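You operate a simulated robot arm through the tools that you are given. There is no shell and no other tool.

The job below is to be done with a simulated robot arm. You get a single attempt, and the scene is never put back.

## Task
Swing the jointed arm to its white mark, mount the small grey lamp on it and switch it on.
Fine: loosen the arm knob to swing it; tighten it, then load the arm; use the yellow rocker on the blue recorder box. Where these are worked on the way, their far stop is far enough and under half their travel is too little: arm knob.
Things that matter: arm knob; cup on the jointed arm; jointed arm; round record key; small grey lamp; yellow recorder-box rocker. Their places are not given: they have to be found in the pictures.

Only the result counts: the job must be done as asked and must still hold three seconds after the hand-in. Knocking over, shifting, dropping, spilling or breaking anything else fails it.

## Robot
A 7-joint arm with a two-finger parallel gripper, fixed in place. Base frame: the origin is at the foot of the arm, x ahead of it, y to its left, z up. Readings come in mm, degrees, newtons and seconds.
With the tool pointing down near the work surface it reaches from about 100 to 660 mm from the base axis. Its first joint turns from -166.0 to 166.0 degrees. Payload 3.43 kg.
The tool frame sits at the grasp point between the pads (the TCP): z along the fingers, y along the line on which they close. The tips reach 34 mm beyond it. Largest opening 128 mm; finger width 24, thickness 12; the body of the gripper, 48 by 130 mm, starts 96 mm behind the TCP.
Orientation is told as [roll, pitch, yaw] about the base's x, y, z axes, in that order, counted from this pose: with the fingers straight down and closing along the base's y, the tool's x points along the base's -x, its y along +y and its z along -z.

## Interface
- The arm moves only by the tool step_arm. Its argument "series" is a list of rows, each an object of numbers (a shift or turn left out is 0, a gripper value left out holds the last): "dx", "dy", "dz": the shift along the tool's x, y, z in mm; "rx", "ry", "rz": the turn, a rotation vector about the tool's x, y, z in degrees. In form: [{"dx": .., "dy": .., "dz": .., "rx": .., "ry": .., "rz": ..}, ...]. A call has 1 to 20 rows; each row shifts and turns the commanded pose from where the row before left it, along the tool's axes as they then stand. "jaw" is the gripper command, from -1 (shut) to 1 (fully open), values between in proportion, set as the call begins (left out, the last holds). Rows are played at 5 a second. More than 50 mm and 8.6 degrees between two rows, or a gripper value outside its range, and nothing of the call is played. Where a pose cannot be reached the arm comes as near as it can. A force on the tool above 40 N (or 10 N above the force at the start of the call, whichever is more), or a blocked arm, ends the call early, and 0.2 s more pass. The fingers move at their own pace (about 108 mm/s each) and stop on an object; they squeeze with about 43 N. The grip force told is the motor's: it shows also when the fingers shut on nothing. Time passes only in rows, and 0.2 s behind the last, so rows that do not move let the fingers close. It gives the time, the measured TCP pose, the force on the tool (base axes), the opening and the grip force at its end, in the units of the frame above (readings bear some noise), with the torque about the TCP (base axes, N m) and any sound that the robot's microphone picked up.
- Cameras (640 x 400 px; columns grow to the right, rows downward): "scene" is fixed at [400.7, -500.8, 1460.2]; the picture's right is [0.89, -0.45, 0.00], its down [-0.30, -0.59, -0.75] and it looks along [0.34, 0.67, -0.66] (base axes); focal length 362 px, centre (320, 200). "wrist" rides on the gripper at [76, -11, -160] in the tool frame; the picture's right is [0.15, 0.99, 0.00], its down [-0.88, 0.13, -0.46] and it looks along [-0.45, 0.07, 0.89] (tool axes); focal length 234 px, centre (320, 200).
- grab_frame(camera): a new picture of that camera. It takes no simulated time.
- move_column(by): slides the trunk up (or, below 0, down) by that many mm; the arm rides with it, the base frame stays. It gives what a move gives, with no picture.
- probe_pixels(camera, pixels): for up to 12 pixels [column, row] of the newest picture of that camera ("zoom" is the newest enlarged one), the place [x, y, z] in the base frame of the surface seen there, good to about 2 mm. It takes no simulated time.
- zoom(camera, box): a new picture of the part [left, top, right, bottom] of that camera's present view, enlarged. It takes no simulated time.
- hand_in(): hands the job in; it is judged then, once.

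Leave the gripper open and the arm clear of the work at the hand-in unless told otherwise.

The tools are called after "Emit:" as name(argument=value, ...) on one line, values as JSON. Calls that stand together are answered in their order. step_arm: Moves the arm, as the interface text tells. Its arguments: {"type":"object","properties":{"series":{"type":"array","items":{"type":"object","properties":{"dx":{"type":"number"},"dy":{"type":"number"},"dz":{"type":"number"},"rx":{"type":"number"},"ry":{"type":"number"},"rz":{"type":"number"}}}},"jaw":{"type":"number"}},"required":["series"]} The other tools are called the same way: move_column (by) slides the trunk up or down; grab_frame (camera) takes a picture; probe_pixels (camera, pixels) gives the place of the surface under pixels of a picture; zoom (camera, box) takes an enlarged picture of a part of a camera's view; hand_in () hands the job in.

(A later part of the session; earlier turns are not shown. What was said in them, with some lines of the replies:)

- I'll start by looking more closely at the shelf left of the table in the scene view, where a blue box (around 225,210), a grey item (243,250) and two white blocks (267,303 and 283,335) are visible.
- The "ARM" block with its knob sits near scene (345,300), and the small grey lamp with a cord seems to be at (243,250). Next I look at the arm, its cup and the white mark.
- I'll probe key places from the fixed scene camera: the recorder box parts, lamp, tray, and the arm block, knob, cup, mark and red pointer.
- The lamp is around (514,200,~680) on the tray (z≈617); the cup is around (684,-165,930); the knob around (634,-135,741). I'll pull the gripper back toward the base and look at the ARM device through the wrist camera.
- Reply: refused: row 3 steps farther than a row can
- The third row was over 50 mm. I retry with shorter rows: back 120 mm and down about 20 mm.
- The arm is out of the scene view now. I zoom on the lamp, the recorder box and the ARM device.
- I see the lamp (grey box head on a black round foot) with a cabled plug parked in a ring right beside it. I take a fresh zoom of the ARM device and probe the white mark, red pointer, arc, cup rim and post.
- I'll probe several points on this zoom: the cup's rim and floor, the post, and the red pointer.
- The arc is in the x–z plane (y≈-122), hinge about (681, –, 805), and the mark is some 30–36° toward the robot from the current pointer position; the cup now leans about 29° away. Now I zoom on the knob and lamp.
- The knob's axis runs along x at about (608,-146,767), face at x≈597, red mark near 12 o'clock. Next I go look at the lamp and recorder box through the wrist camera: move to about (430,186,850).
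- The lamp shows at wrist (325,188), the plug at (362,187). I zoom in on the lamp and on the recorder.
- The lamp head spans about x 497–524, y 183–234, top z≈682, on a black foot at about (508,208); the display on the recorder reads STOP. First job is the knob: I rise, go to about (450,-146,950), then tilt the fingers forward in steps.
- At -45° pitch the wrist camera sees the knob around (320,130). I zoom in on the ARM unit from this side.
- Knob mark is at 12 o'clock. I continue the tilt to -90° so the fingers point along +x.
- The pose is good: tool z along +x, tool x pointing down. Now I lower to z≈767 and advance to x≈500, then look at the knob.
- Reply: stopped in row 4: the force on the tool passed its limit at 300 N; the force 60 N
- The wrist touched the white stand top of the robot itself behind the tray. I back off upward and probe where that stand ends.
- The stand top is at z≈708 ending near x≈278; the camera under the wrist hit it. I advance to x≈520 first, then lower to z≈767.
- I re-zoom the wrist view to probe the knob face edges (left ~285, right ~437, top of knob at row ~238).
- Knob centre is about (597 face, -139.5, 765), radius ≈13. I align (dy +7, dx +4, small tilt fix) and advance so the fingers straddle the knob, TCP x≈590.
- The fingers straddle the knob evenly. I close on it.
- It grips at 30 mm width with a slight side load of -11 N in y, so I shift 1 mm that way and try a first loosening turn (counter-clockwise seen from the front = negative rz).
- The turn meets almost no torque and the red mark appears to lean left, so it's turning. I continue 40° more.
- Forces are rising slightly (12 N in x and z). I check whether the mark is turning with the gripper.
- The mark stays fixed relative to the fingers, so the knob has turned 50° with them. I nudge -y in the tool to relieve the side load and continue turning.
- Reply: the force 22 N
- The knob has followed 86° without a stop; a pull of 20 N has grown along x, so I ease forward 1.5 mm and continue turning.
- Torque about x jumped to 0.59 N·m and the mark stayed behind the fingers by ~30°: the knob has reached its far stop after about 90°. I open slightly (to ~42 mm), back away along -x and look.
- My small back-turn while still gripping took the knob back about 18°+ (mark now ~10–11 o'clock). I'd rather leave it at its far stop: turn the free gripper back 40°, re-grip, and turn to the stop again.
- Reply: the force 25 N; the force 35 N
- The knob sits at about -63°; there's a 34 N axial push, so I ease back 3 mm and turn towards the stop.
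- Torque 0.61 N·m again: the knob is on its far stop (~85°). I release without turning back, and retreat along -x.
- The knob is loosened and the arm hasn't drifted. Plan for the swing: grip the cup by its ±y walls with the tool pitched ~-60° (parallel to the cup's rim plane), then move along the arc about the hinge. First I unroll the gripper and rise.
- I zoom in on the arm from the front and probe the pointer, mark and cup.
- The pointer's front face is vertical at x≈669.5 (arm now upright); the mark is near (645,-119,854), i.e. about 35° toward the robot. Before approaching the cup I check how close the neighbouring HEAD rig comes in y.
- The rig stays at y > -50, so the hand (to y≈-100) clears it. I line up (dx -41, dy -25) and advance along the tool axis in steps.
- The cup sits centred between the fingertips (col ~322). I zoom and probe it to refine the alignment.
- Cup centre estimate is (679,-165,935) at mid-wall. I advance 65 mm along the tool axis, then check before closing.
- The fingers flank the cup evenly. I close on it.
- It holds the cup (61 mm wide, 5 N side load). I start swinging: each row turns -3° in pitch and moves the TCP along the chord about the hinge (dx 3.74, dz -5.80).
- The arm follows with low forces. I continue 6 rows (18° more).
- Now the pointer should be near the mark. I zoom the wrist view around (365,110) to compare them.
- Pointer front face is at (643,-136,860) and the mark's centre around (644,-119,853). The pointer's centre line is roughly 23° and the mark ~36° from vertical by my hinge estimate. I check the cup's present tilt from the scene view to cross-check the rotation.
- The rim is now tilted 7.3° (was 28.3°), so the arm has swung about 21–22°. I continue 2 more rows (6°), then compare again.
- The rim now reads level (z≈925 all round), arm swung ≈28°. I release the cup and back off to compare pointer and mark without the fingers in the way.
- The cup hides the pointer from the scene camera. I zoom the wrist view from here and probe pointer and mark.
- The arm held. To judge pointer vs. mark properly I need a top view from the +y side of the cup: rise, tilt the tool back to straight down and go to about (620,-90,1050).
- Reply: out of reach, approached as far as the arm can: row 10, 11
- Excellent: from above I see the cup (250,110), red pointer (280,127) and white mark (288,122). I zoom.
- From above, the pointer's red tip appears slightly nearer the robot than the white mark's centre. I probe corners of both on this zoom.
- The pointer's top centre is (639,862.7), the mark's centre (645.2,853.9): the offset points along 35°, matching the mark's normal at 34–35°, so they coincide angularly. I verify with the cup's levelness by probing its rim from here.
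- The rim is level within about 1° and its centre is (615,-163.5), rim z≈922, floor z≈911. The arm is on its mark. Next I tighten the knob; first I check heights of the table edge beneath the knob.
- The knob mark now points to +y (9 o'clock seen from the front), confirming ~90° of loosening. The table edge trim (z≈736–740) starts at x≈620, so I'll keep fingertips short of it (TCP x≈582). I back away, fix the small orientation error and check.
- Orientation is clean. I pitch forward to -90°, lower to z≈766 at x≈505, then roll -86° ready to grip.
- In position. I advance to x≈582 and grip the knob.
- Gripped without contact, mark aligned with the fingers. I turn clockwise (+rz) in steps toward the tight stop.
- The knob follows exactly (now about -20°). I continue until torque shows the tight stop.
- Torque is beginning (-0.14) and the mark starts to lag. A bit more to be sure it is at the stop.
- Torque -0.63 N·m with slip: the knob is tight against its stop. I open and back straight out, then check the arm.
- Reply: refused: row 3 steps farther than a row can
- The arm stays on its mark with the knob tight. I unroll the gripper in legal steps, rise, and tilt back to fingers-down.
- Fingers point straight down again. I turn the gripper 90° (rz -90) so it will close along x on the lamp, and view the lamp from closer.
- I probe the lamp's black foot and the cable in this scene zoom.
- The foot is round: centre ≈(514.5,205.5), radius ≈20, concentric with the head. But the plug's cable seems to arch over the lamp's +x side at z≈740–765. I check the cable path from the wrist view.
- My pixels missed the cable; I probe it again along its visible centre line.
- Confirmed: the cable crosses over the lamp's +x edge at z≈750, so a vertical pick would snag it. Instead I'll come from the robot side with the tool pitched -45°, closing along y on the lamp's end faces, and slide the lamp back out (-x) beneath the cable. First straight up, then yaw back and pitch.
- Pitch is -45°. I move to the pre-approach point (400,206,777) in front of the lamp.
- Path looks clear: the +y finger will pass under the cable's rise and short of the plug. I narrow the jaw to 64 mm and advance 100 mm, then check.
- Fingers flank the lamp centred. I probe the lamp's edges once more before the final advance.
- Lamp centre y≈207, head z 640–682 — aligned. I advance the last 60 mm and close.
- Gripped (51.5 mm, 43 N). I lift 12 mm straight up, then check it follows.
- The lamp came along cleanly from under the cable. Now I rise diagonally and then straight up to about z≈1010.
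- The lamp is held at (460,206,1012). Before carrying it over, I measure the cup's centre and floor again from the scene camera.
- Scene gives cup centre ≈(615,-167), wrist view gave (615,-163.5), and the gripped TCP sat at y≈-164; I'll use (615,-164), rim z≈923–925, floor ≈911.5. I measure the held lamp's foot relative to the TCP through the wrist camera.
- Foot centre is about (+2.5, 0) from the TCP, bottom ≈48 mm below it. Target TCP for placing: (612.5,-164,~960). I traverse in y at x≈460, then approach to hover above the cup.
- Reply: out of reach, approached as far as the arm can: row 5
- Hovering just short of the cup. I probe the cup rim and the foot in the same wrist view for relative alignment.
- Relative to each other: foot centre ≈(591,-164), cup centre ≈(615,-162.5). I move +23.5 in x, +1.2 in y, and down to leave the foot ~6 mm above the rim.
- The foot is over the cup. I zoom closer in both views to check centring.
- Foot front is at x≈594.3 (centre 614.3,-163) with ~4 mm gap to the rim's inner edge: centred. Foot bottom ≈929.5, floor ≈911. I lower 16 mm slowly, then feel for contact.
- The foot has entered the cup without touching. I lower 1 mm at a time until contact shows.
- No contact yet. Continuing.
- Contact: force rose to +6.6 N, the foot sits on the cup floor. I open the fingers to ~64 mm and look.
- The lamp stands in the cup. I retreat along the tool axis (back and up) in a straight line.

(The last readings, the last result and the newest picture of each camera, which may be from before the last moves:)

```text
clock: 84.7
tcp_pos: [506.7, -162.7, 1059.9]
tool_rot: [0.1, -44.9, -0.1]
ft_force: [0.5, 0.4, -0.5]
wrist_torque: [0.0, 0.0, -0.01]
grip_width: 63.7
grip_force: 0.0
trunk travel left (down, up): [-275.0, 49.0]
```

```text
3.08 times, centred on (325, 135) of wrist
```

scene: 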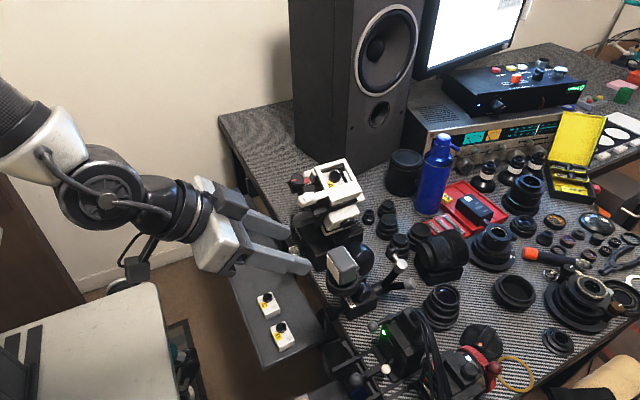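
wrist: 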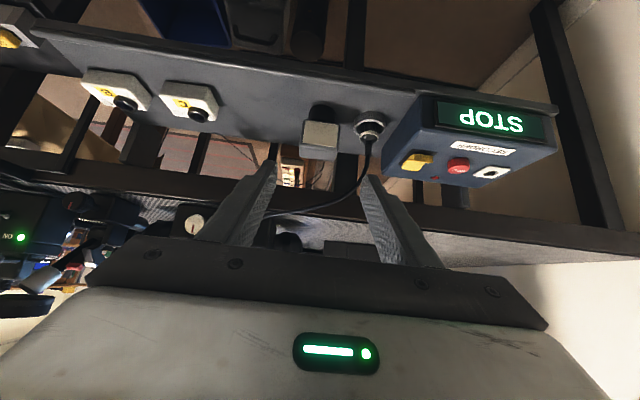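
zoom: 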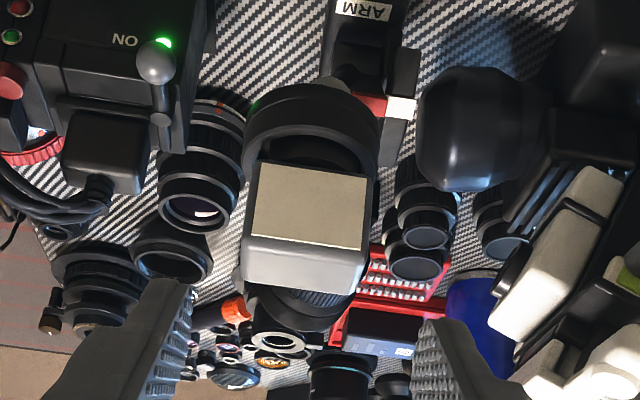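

Lamp seated, pointer on the mark. Now the rocker: I tilt back to fingers-down and move above the recorder box for a close look.

Emit:
step_arm(series=[{"ry": 8}, {"ry": 8}, {"ry": 8}, {"ry": 8}, {"ry": 8}, {"ry": 5}, {"dx": 20, "dy": 40}, {"dx": 20, "dy": 40}, {"dx": 10, "dy": 45}, {"dy": 45}, {"dy": 45}])

Emit:
step_arm(series=[{"dy": 45}, {"dy": 45}, {"dy": 45}, {"dy": 45}, {"dy": 45}, {"dy": 45}, {"dz": 45}, {"dz": 45}, {"dz": 45}, {"dz": 45}, {"dz": 45}, {"dz": 40}])

Emit:
grab_frame(camera="wrist")

```text
clock: 87.1
tcp_pos: [457.2, 52.8, 1060.0]
tool_rot: [0.1, 0.1, -0.1]
ft_force: [0.3, -1.2, 0.3]
wrist_torque: [0.01, -0.01, 0.03]
grip_width: 63.9
grip_force: 0.0
trunk travel left (down, up): [-275.0, 49.0]
```

```text
clock: 89.7
tcp_pos: [457.6, 322.7, 794.8]
tool_rot: [0.1, -0.1, -0.1]
ft_force: [-0.4, -0.1, -0.3]
wrist_torque: [0.01, 0.01, 0.0]
grip_width: 64.0
grip_force: 0.0
trunk travel left (down, up): [-275.0, 49.0]
```

```text
taken
```

wrist: 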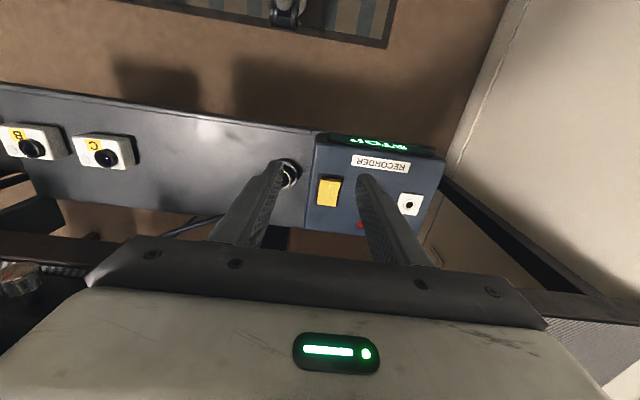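

The yellow rocker is visible at wrist (328,192). I zoom and probe its surface.

Emit:
zoom(camera="wrist", box=[298, 165, 362, 215])

Emit:
probe_pixels(camera="zoom", pixels=[[260, 140], [340, 160], [245, 200], [330, 215], [240, 260], [310, 275], [290, 150], [285, 210], [275, 270], [300, 120], [270, 310], [200, 250]])

Emit:
zoom(camera="scene", box=[196, 186, 260, 236])

```text
8.00 times, centred on (330, 190) of wrist
```

zoom: 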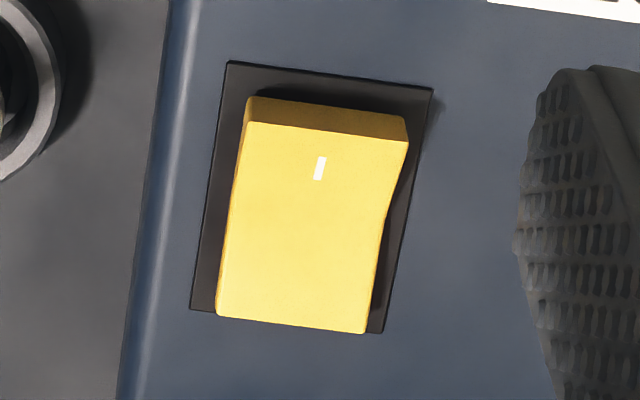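

```text
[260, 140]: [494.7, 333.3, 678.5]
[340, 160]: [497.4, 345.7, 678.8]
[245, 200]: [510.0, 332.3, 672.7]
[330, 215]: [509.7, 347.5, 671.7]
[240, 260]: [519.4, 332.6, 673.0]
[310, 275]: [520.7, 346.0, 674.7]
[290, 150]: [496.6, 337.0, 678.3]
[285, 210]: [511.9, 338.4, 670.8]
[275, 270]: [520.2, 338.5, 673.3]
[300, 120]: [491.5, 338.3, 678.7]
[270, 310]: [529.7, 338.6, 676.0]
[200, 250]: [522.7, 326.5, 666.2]
```

```text
8.00 times, centred on (228, 211) of scene
```

zoom: 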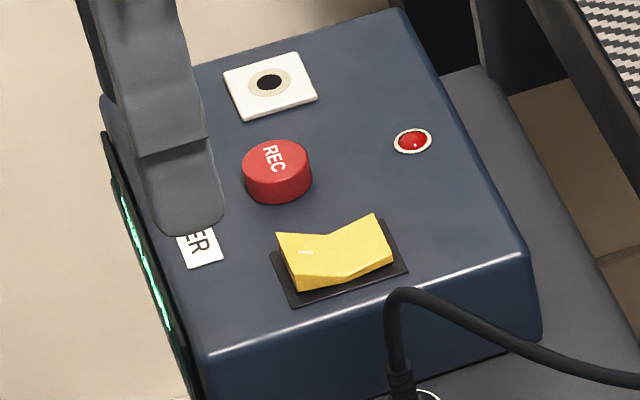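

The rocker is a V: its -x end (with the white "I") stands up at (492,339,679), valley at x≈511, far end z≈676; REC is well away at y≈390. I close the fingers and position above the "I" end, tips ~10 mm above.

Emit:
step_arm(series=[{"dx": -17.7, "dy": 8.2}, {"dx": -17.7, "dy": 8.1}, {"dz": 35}, {"dz": 33}], jaw=-1)

Emit:
zoom(camera="scene", box=[196, 186, 260, 236])

Emit:
zoom(camera="wrist", box=[240, 130, 400, 250])

```text
clock: 90.7
tcp_pos: [493.0, 339.0, 728.1]
tool_rot: [0.0, 0.1, 0.0]
ft_force: [-1.1, -0.8, 0.4]
wrist_torque: [-0.04, -0.03, 0.02]
grip_width: 0.0
grip_force: 32.8
trunk travel left (down, up): [-275.0, 49.0]
```

```text
8.00 times, centred on (228, 211) of scene
```

zoom: 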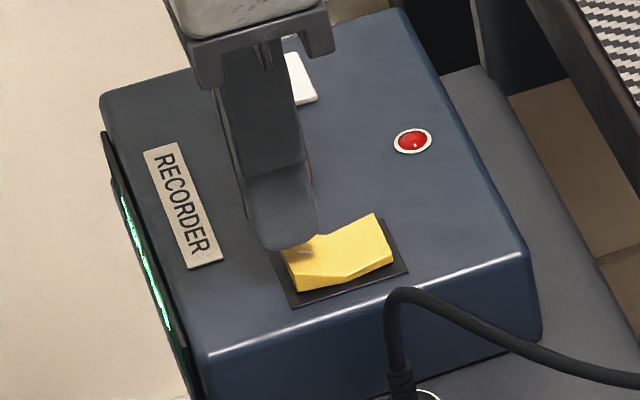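

```text
3.33 times, centred on (320, 190) of wrist
```

zoom: 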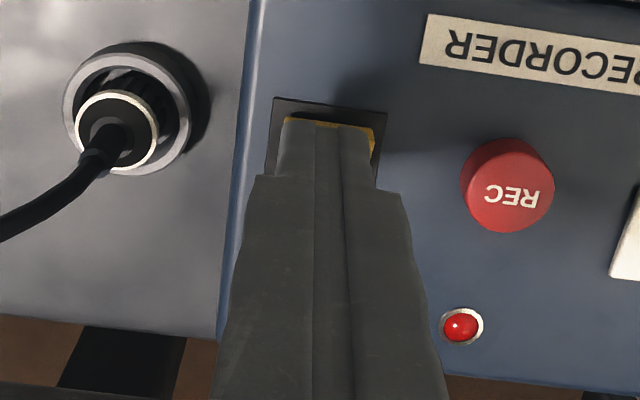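

The closed tips are above the rocker's "I" end only. I descend 12 mm, then press in 1–2 mm steps.

Emit:
step_arm(series=[{"dz": 6}, {"dz": 6}])

Emit:
step_arm(series=[{"dz": 1.5}, {"dz": 1.5}])

Emit:
step_arm(series=[{"dz": 1}, {"dz": 1}])

```text
clock: 91.3
tcp_pos: [491.9, 339.0, 714.5]
tool_rot: [0.2, 0.1, 0.0]
ft_force: [-1.4, -0.6, 1.5]
wrist_torque: [-0.05, 0.07, 0.01]
grip_width: 0.0
grip_force: 32.9
trunk travel left (down, up): [-275.0, 49.0]
```

```text
clock: 91.9
tcp_pos: [492.7, 338.4, 712.1]
tool_rot: [0.1, 0.0, 0.1]
ft_force: [0.3, -0.2, -0.1]
wrist_torque: [0.01, 0.03, -0.01]
grip_width: 0.3
grip_force: 32.2
trunk travel left (down, up): [-275.0, 49.0]
```

```text
clock: 92.5
tcp_pos: [492.5, 339.2, 711.2]
tool_rot: [0.0, 0.0, 0.0]
ft_force: [0.0, 0.2, 1.7]
wrist_torque: [-0.03, 0.0, -0.01]
grip_width: 0.1
grip_force: 32.7
trunk travel left (down, up): [-275.0, 49.0]
```

Tips at z≈677 with the first light contact. I keep pressing.

Emit:
step_arm(series=[{"dz": 1}, {"dz": 1}])

Emit:
step_arm(series=[{"dz": 1}, {"dz": 1}])

Emit:
zoom(camera="scene", box=[196, 186, 260, 236])

```text
clock: 93.1
tcp_pos: [492.4, 339.5, 708.8]
tool_rot: [0.1, 0.0, -0.1]
ft_force: [-5.2, -3.9, 16.1]
wrist_torque: [-0.17, 0.19, -0.09]
grip_width: 0.0
grip_force: 33.3
trunk travel left (down, up): [-275.0, 49.0]
```

```text
clock: 93.7
tcp_pos: [491.9, 339.5, 709.2]
tool_rot: [0.2, -0.2, 0.0]
ft_force: [-9.3, -5.6, 38.4]
wrist_torque: [-0.33, 0.49, -0.11]
grip_width: 0.1
grip_force: 33.4
trunk travel left (down, up): [-275.0, 49.0]
```

```text
8.00 times, centred on (228, 211) of scene
```

zoom: 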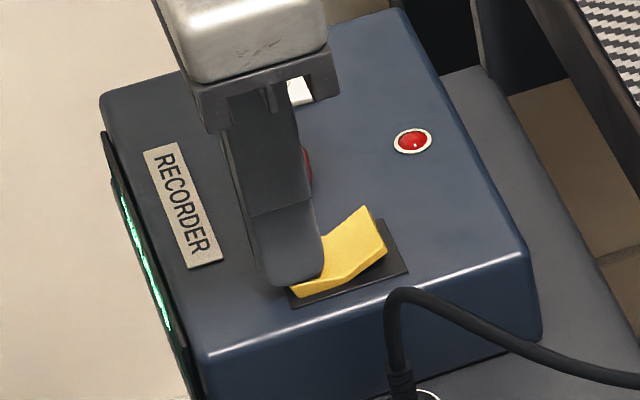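

The rocker has tipped: its "I" end is down (38 N at the stop). I lift off and check the rocker, lamp and display.

Emit:
step_arm(series=[{"dz": -5}, {"dz": -20}, {"dz": -40}, {"dz": -40}])

Emit:
zoom(camera="scene", box=[196, 186, 260, 236])

Emit:
zoom(camera="scene", box=[310, 235, 390, 325])

Emit:
grab_frame(camera="wrist")

```text
clock: 94.7
tcp_pos: [491.9, 339.3, 811.8]
tool_rot: [0.1, 0.1, 0.0]
ft_force: [0.4, 1.0, 0.8]
wrist_torque: [0.03, 0.04, -0.02]
grip_width: 0.0
grip_force: 33.0
trunk travel left (down, up): [-275.0, 49.0]
```

```text
8.00 times, centred on (228, 211) of scene
```

zoom: 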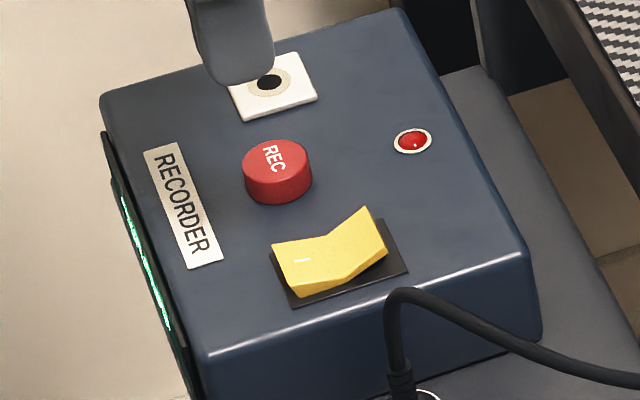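

```text
4.44 times, centred on (350, 280) of scene
```

zoom: 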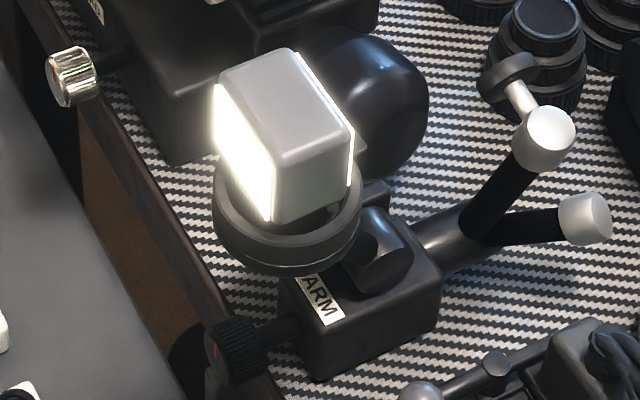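

```text
taken
```

wrist: 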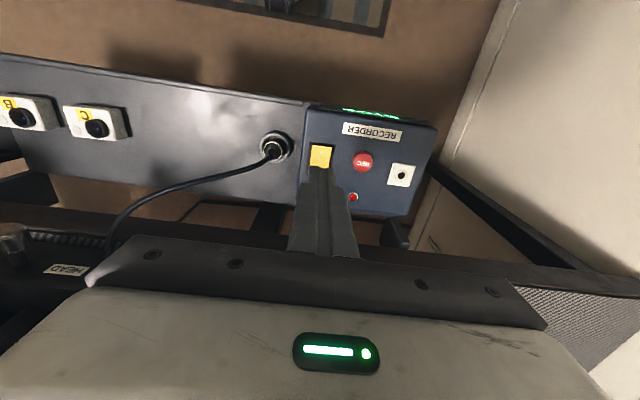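

The lamp is lit and the rocker holds its new position; REC untouched. I rise, open the gripper, and take one more look from above at pointer vs. mark under load.

Emit:
step_arm(series=[{"dz": -48}, {"dz": -48}, {"dz": -48}, {"dz": -48}, {"dz": -48}, {"dz": -45}, {"dy": -46}, {"dy": -46}, {"dy": -46}, {"dy": -46}, {"dy": -46}, {"dy": -46}, {"dy": -46}], jaw=0.0)

Emit:
step_arm(series=[{"dy": -46}, {"dy": -40, "dx": -20}, {"dx": -25}, {"dx": -25}])

Emit:
grab_frame(camera="wrist")

```text
clock: 97.5
tcp_pos: [493.6, 15.0, 1096.4]
tool_rot: [0.0, 0.0, -0.1]
ft_force: [0.6, 0.1, 0.0]
wrist_torque: [-0.01, -0.01, -0.01]
grip_width: 64.3
grip_force: 0.2
trunk travel left (down, up): [-275.0, 49.0]
```

```text
clock: 98.5
tcp_pos: [562.4, -70.1, 1095.1]
tool_rot: [0.1, 0.0, 0.0]
ft_force: [-0.1, 0.3, 0.2]
wrist_torque: [0.01, -0.01, 0.0]
grip_width: 64.0
grip_force: 0.1
trunk travel left (down, up): [-275.0, 49.0]
```

```text
taken
```

wrist: 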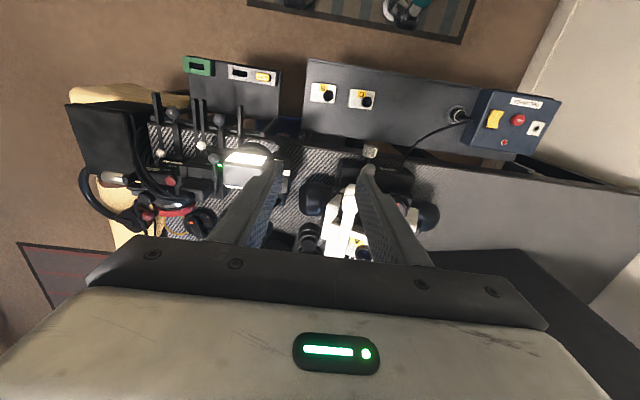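

Emit:
zoom(camera="wrist", box=[254, 150, 318, 195])

Emit:
probe_pixels(camera="zoom", pixels=[[335, 195], [345, 215], [330, 225], [350, 195], [370, 195], [380, 215], [365, 230], [360, 205], [320, 205], [340, 205], [375, 190], [375, 225]])

```text
8.89 times, centred on (286, 172) of wrist
```

zoom: 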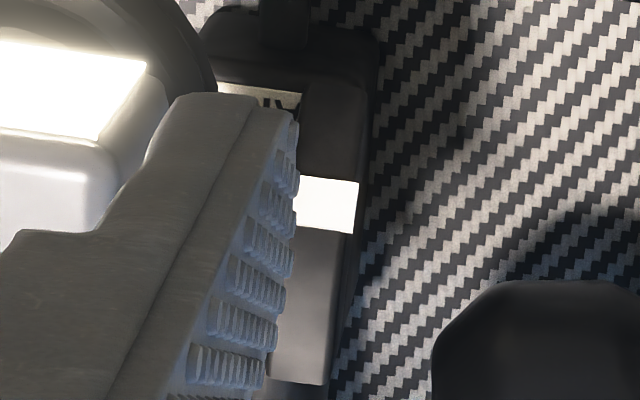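

```text
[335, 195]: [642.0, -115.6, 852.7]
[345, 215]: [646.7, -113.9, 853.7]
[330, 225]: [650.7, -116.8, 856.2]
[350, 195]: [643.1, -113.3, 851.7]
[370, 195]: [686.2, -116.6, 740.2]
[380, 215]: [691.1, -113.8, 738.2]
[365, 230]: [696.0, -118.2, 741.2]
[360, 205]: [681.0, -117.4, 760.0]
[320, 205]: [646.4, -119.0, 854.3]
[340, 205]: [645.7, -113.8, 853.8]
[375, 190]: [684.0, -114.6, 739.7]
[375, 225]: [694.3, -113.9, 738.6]
```

The finger hides the pointer. I shift 45 mm in +y and look again.

Emit:
step_arm(series=[{"dy": 40}, {"dy": 15}])

Emit:
zoom(camera="wrist", box=[210, 140, 290, 200])

```text
clock: 99.1
tcp_pos: [563.8, -14.0, 1094.8]
tool_rot: [0.2, 0.0, 0.1]
ft_force: [0.2, 0.7, 1.0]
wrist_torque: [-0.02, 0.05, 0.01]
grip_width: 63.9
grip_force: 0.1
trunk travel left (down, up): [-275.0, 49.0]
```

```text
6.67 times, centred on (250, 170) of wrist
```

zoom: 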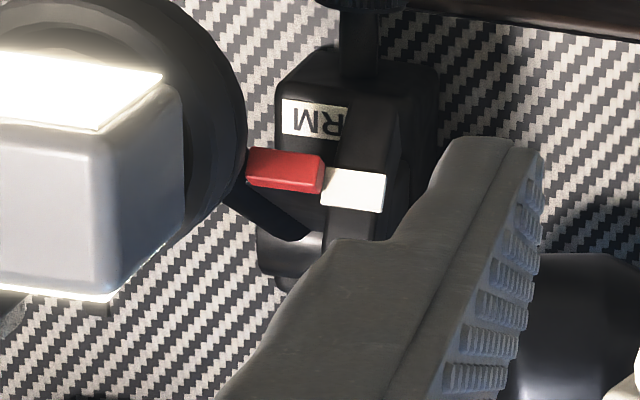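

Emit:
probe_pixels(camera="zoom", pixels=[[260, 155], [310, 162], [258, 172], [310, 180], [255, 182], [308, 190], [335, 173], [380, 180], [332, 190], [378, 198], [355, 205], [355, 172]])

Emit:
zoom(camera="wrist", box=[234, 154, 266, 179])

```text
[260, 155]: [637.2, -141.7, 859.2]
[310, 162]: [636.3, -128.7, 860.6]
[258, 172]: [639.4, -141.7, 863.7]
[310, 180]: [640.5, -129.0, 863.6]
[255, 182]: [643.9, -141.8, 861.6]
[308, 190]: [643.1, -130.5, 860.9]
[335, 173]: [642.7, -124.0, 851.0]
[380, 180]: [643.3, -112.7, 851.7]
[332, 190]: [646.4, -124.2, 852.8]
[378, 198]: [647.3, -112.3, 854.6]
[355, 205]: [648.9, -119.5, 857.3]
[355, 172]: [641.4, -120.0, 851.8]
```

```text
16.00 times, centred on (250, 166) of wrist
```

zoom: 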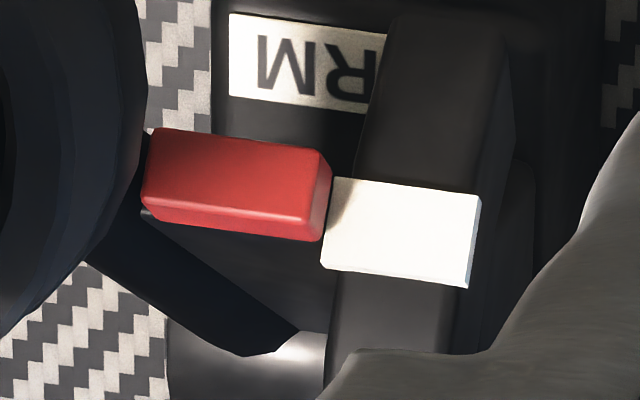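

Pointer (639,862) and mark (645.7,854) both lie at ≈35° about the hinge, so the loaded arm still sits on its mark. I pull the arm back clear with the gripper open and take a last overview.

Emit:
step_arm(series=[{"dx": 40}, {"dx": 40}, {"dx": 40}, {}], jaw=1)

Emit:
grab_frame(camera="scene")

Emit:
zoom(camera="scene", box=[196, 186, 396, 330])

```text
clock: 100.1
tcp_pos: [442.9, -14.2, 1095.4]
tool_rot: [0.1, 0.1, 0.0]
ft_force: [0.1, 0.7, -0.1]
wrist_torque: [-0.02, 0.0, -0.02]
grip_width: 128.1
grip_force: 0.2
trunk travel left (down, up): [-275.0, 49.0]
```

```text
taken
```

scene: 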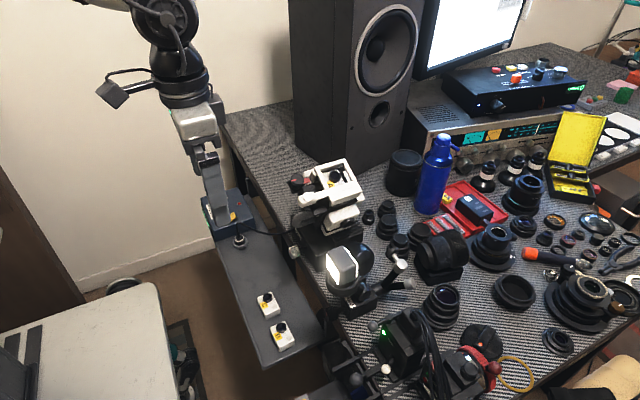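

```text
2.78 times, centred on (296, 258) of scene
```

zoom: 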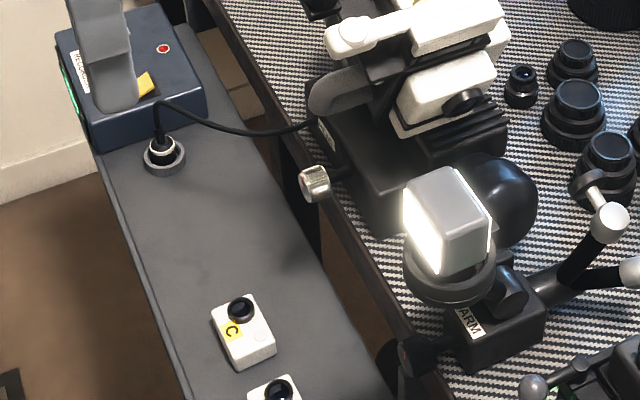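

The overview shows the arm on its mark with the knob tight. The lamp is lit and upright in the cup, the rest of the scene looks unchanged, and the gripper is open and clear. I hand in.

Emit:
hand_in()

```text
The job is handed in.
```

The job is done and handed in. I haven't seen the result of the judging.

- **Arm:** I loosened the arm knob to its far stop, about 85° round. I then swung the arm to its white mark and tightened the knob until it stopped. With the lamp on it, the red pointer still lines up with the mark to within about 1° by my measurements, and I measured the cup as level before loading it.
- **Lamp:** It stands upright in the cup on the arm. I brought it out from underneath the plug's cable and did not touch the cable.
- **Switch:** I pressed the "I" end of the yellow rocker down to its stop. The lamp lit and the rocker stayed down. I did not touch the record key.

**One contact along the way:** early on, the camera on the gripper bumped the robot's own white stand, with a peak of about 300 N. I saw no effect on anything else.

The gripper was open and clear of the work at the hand-in.
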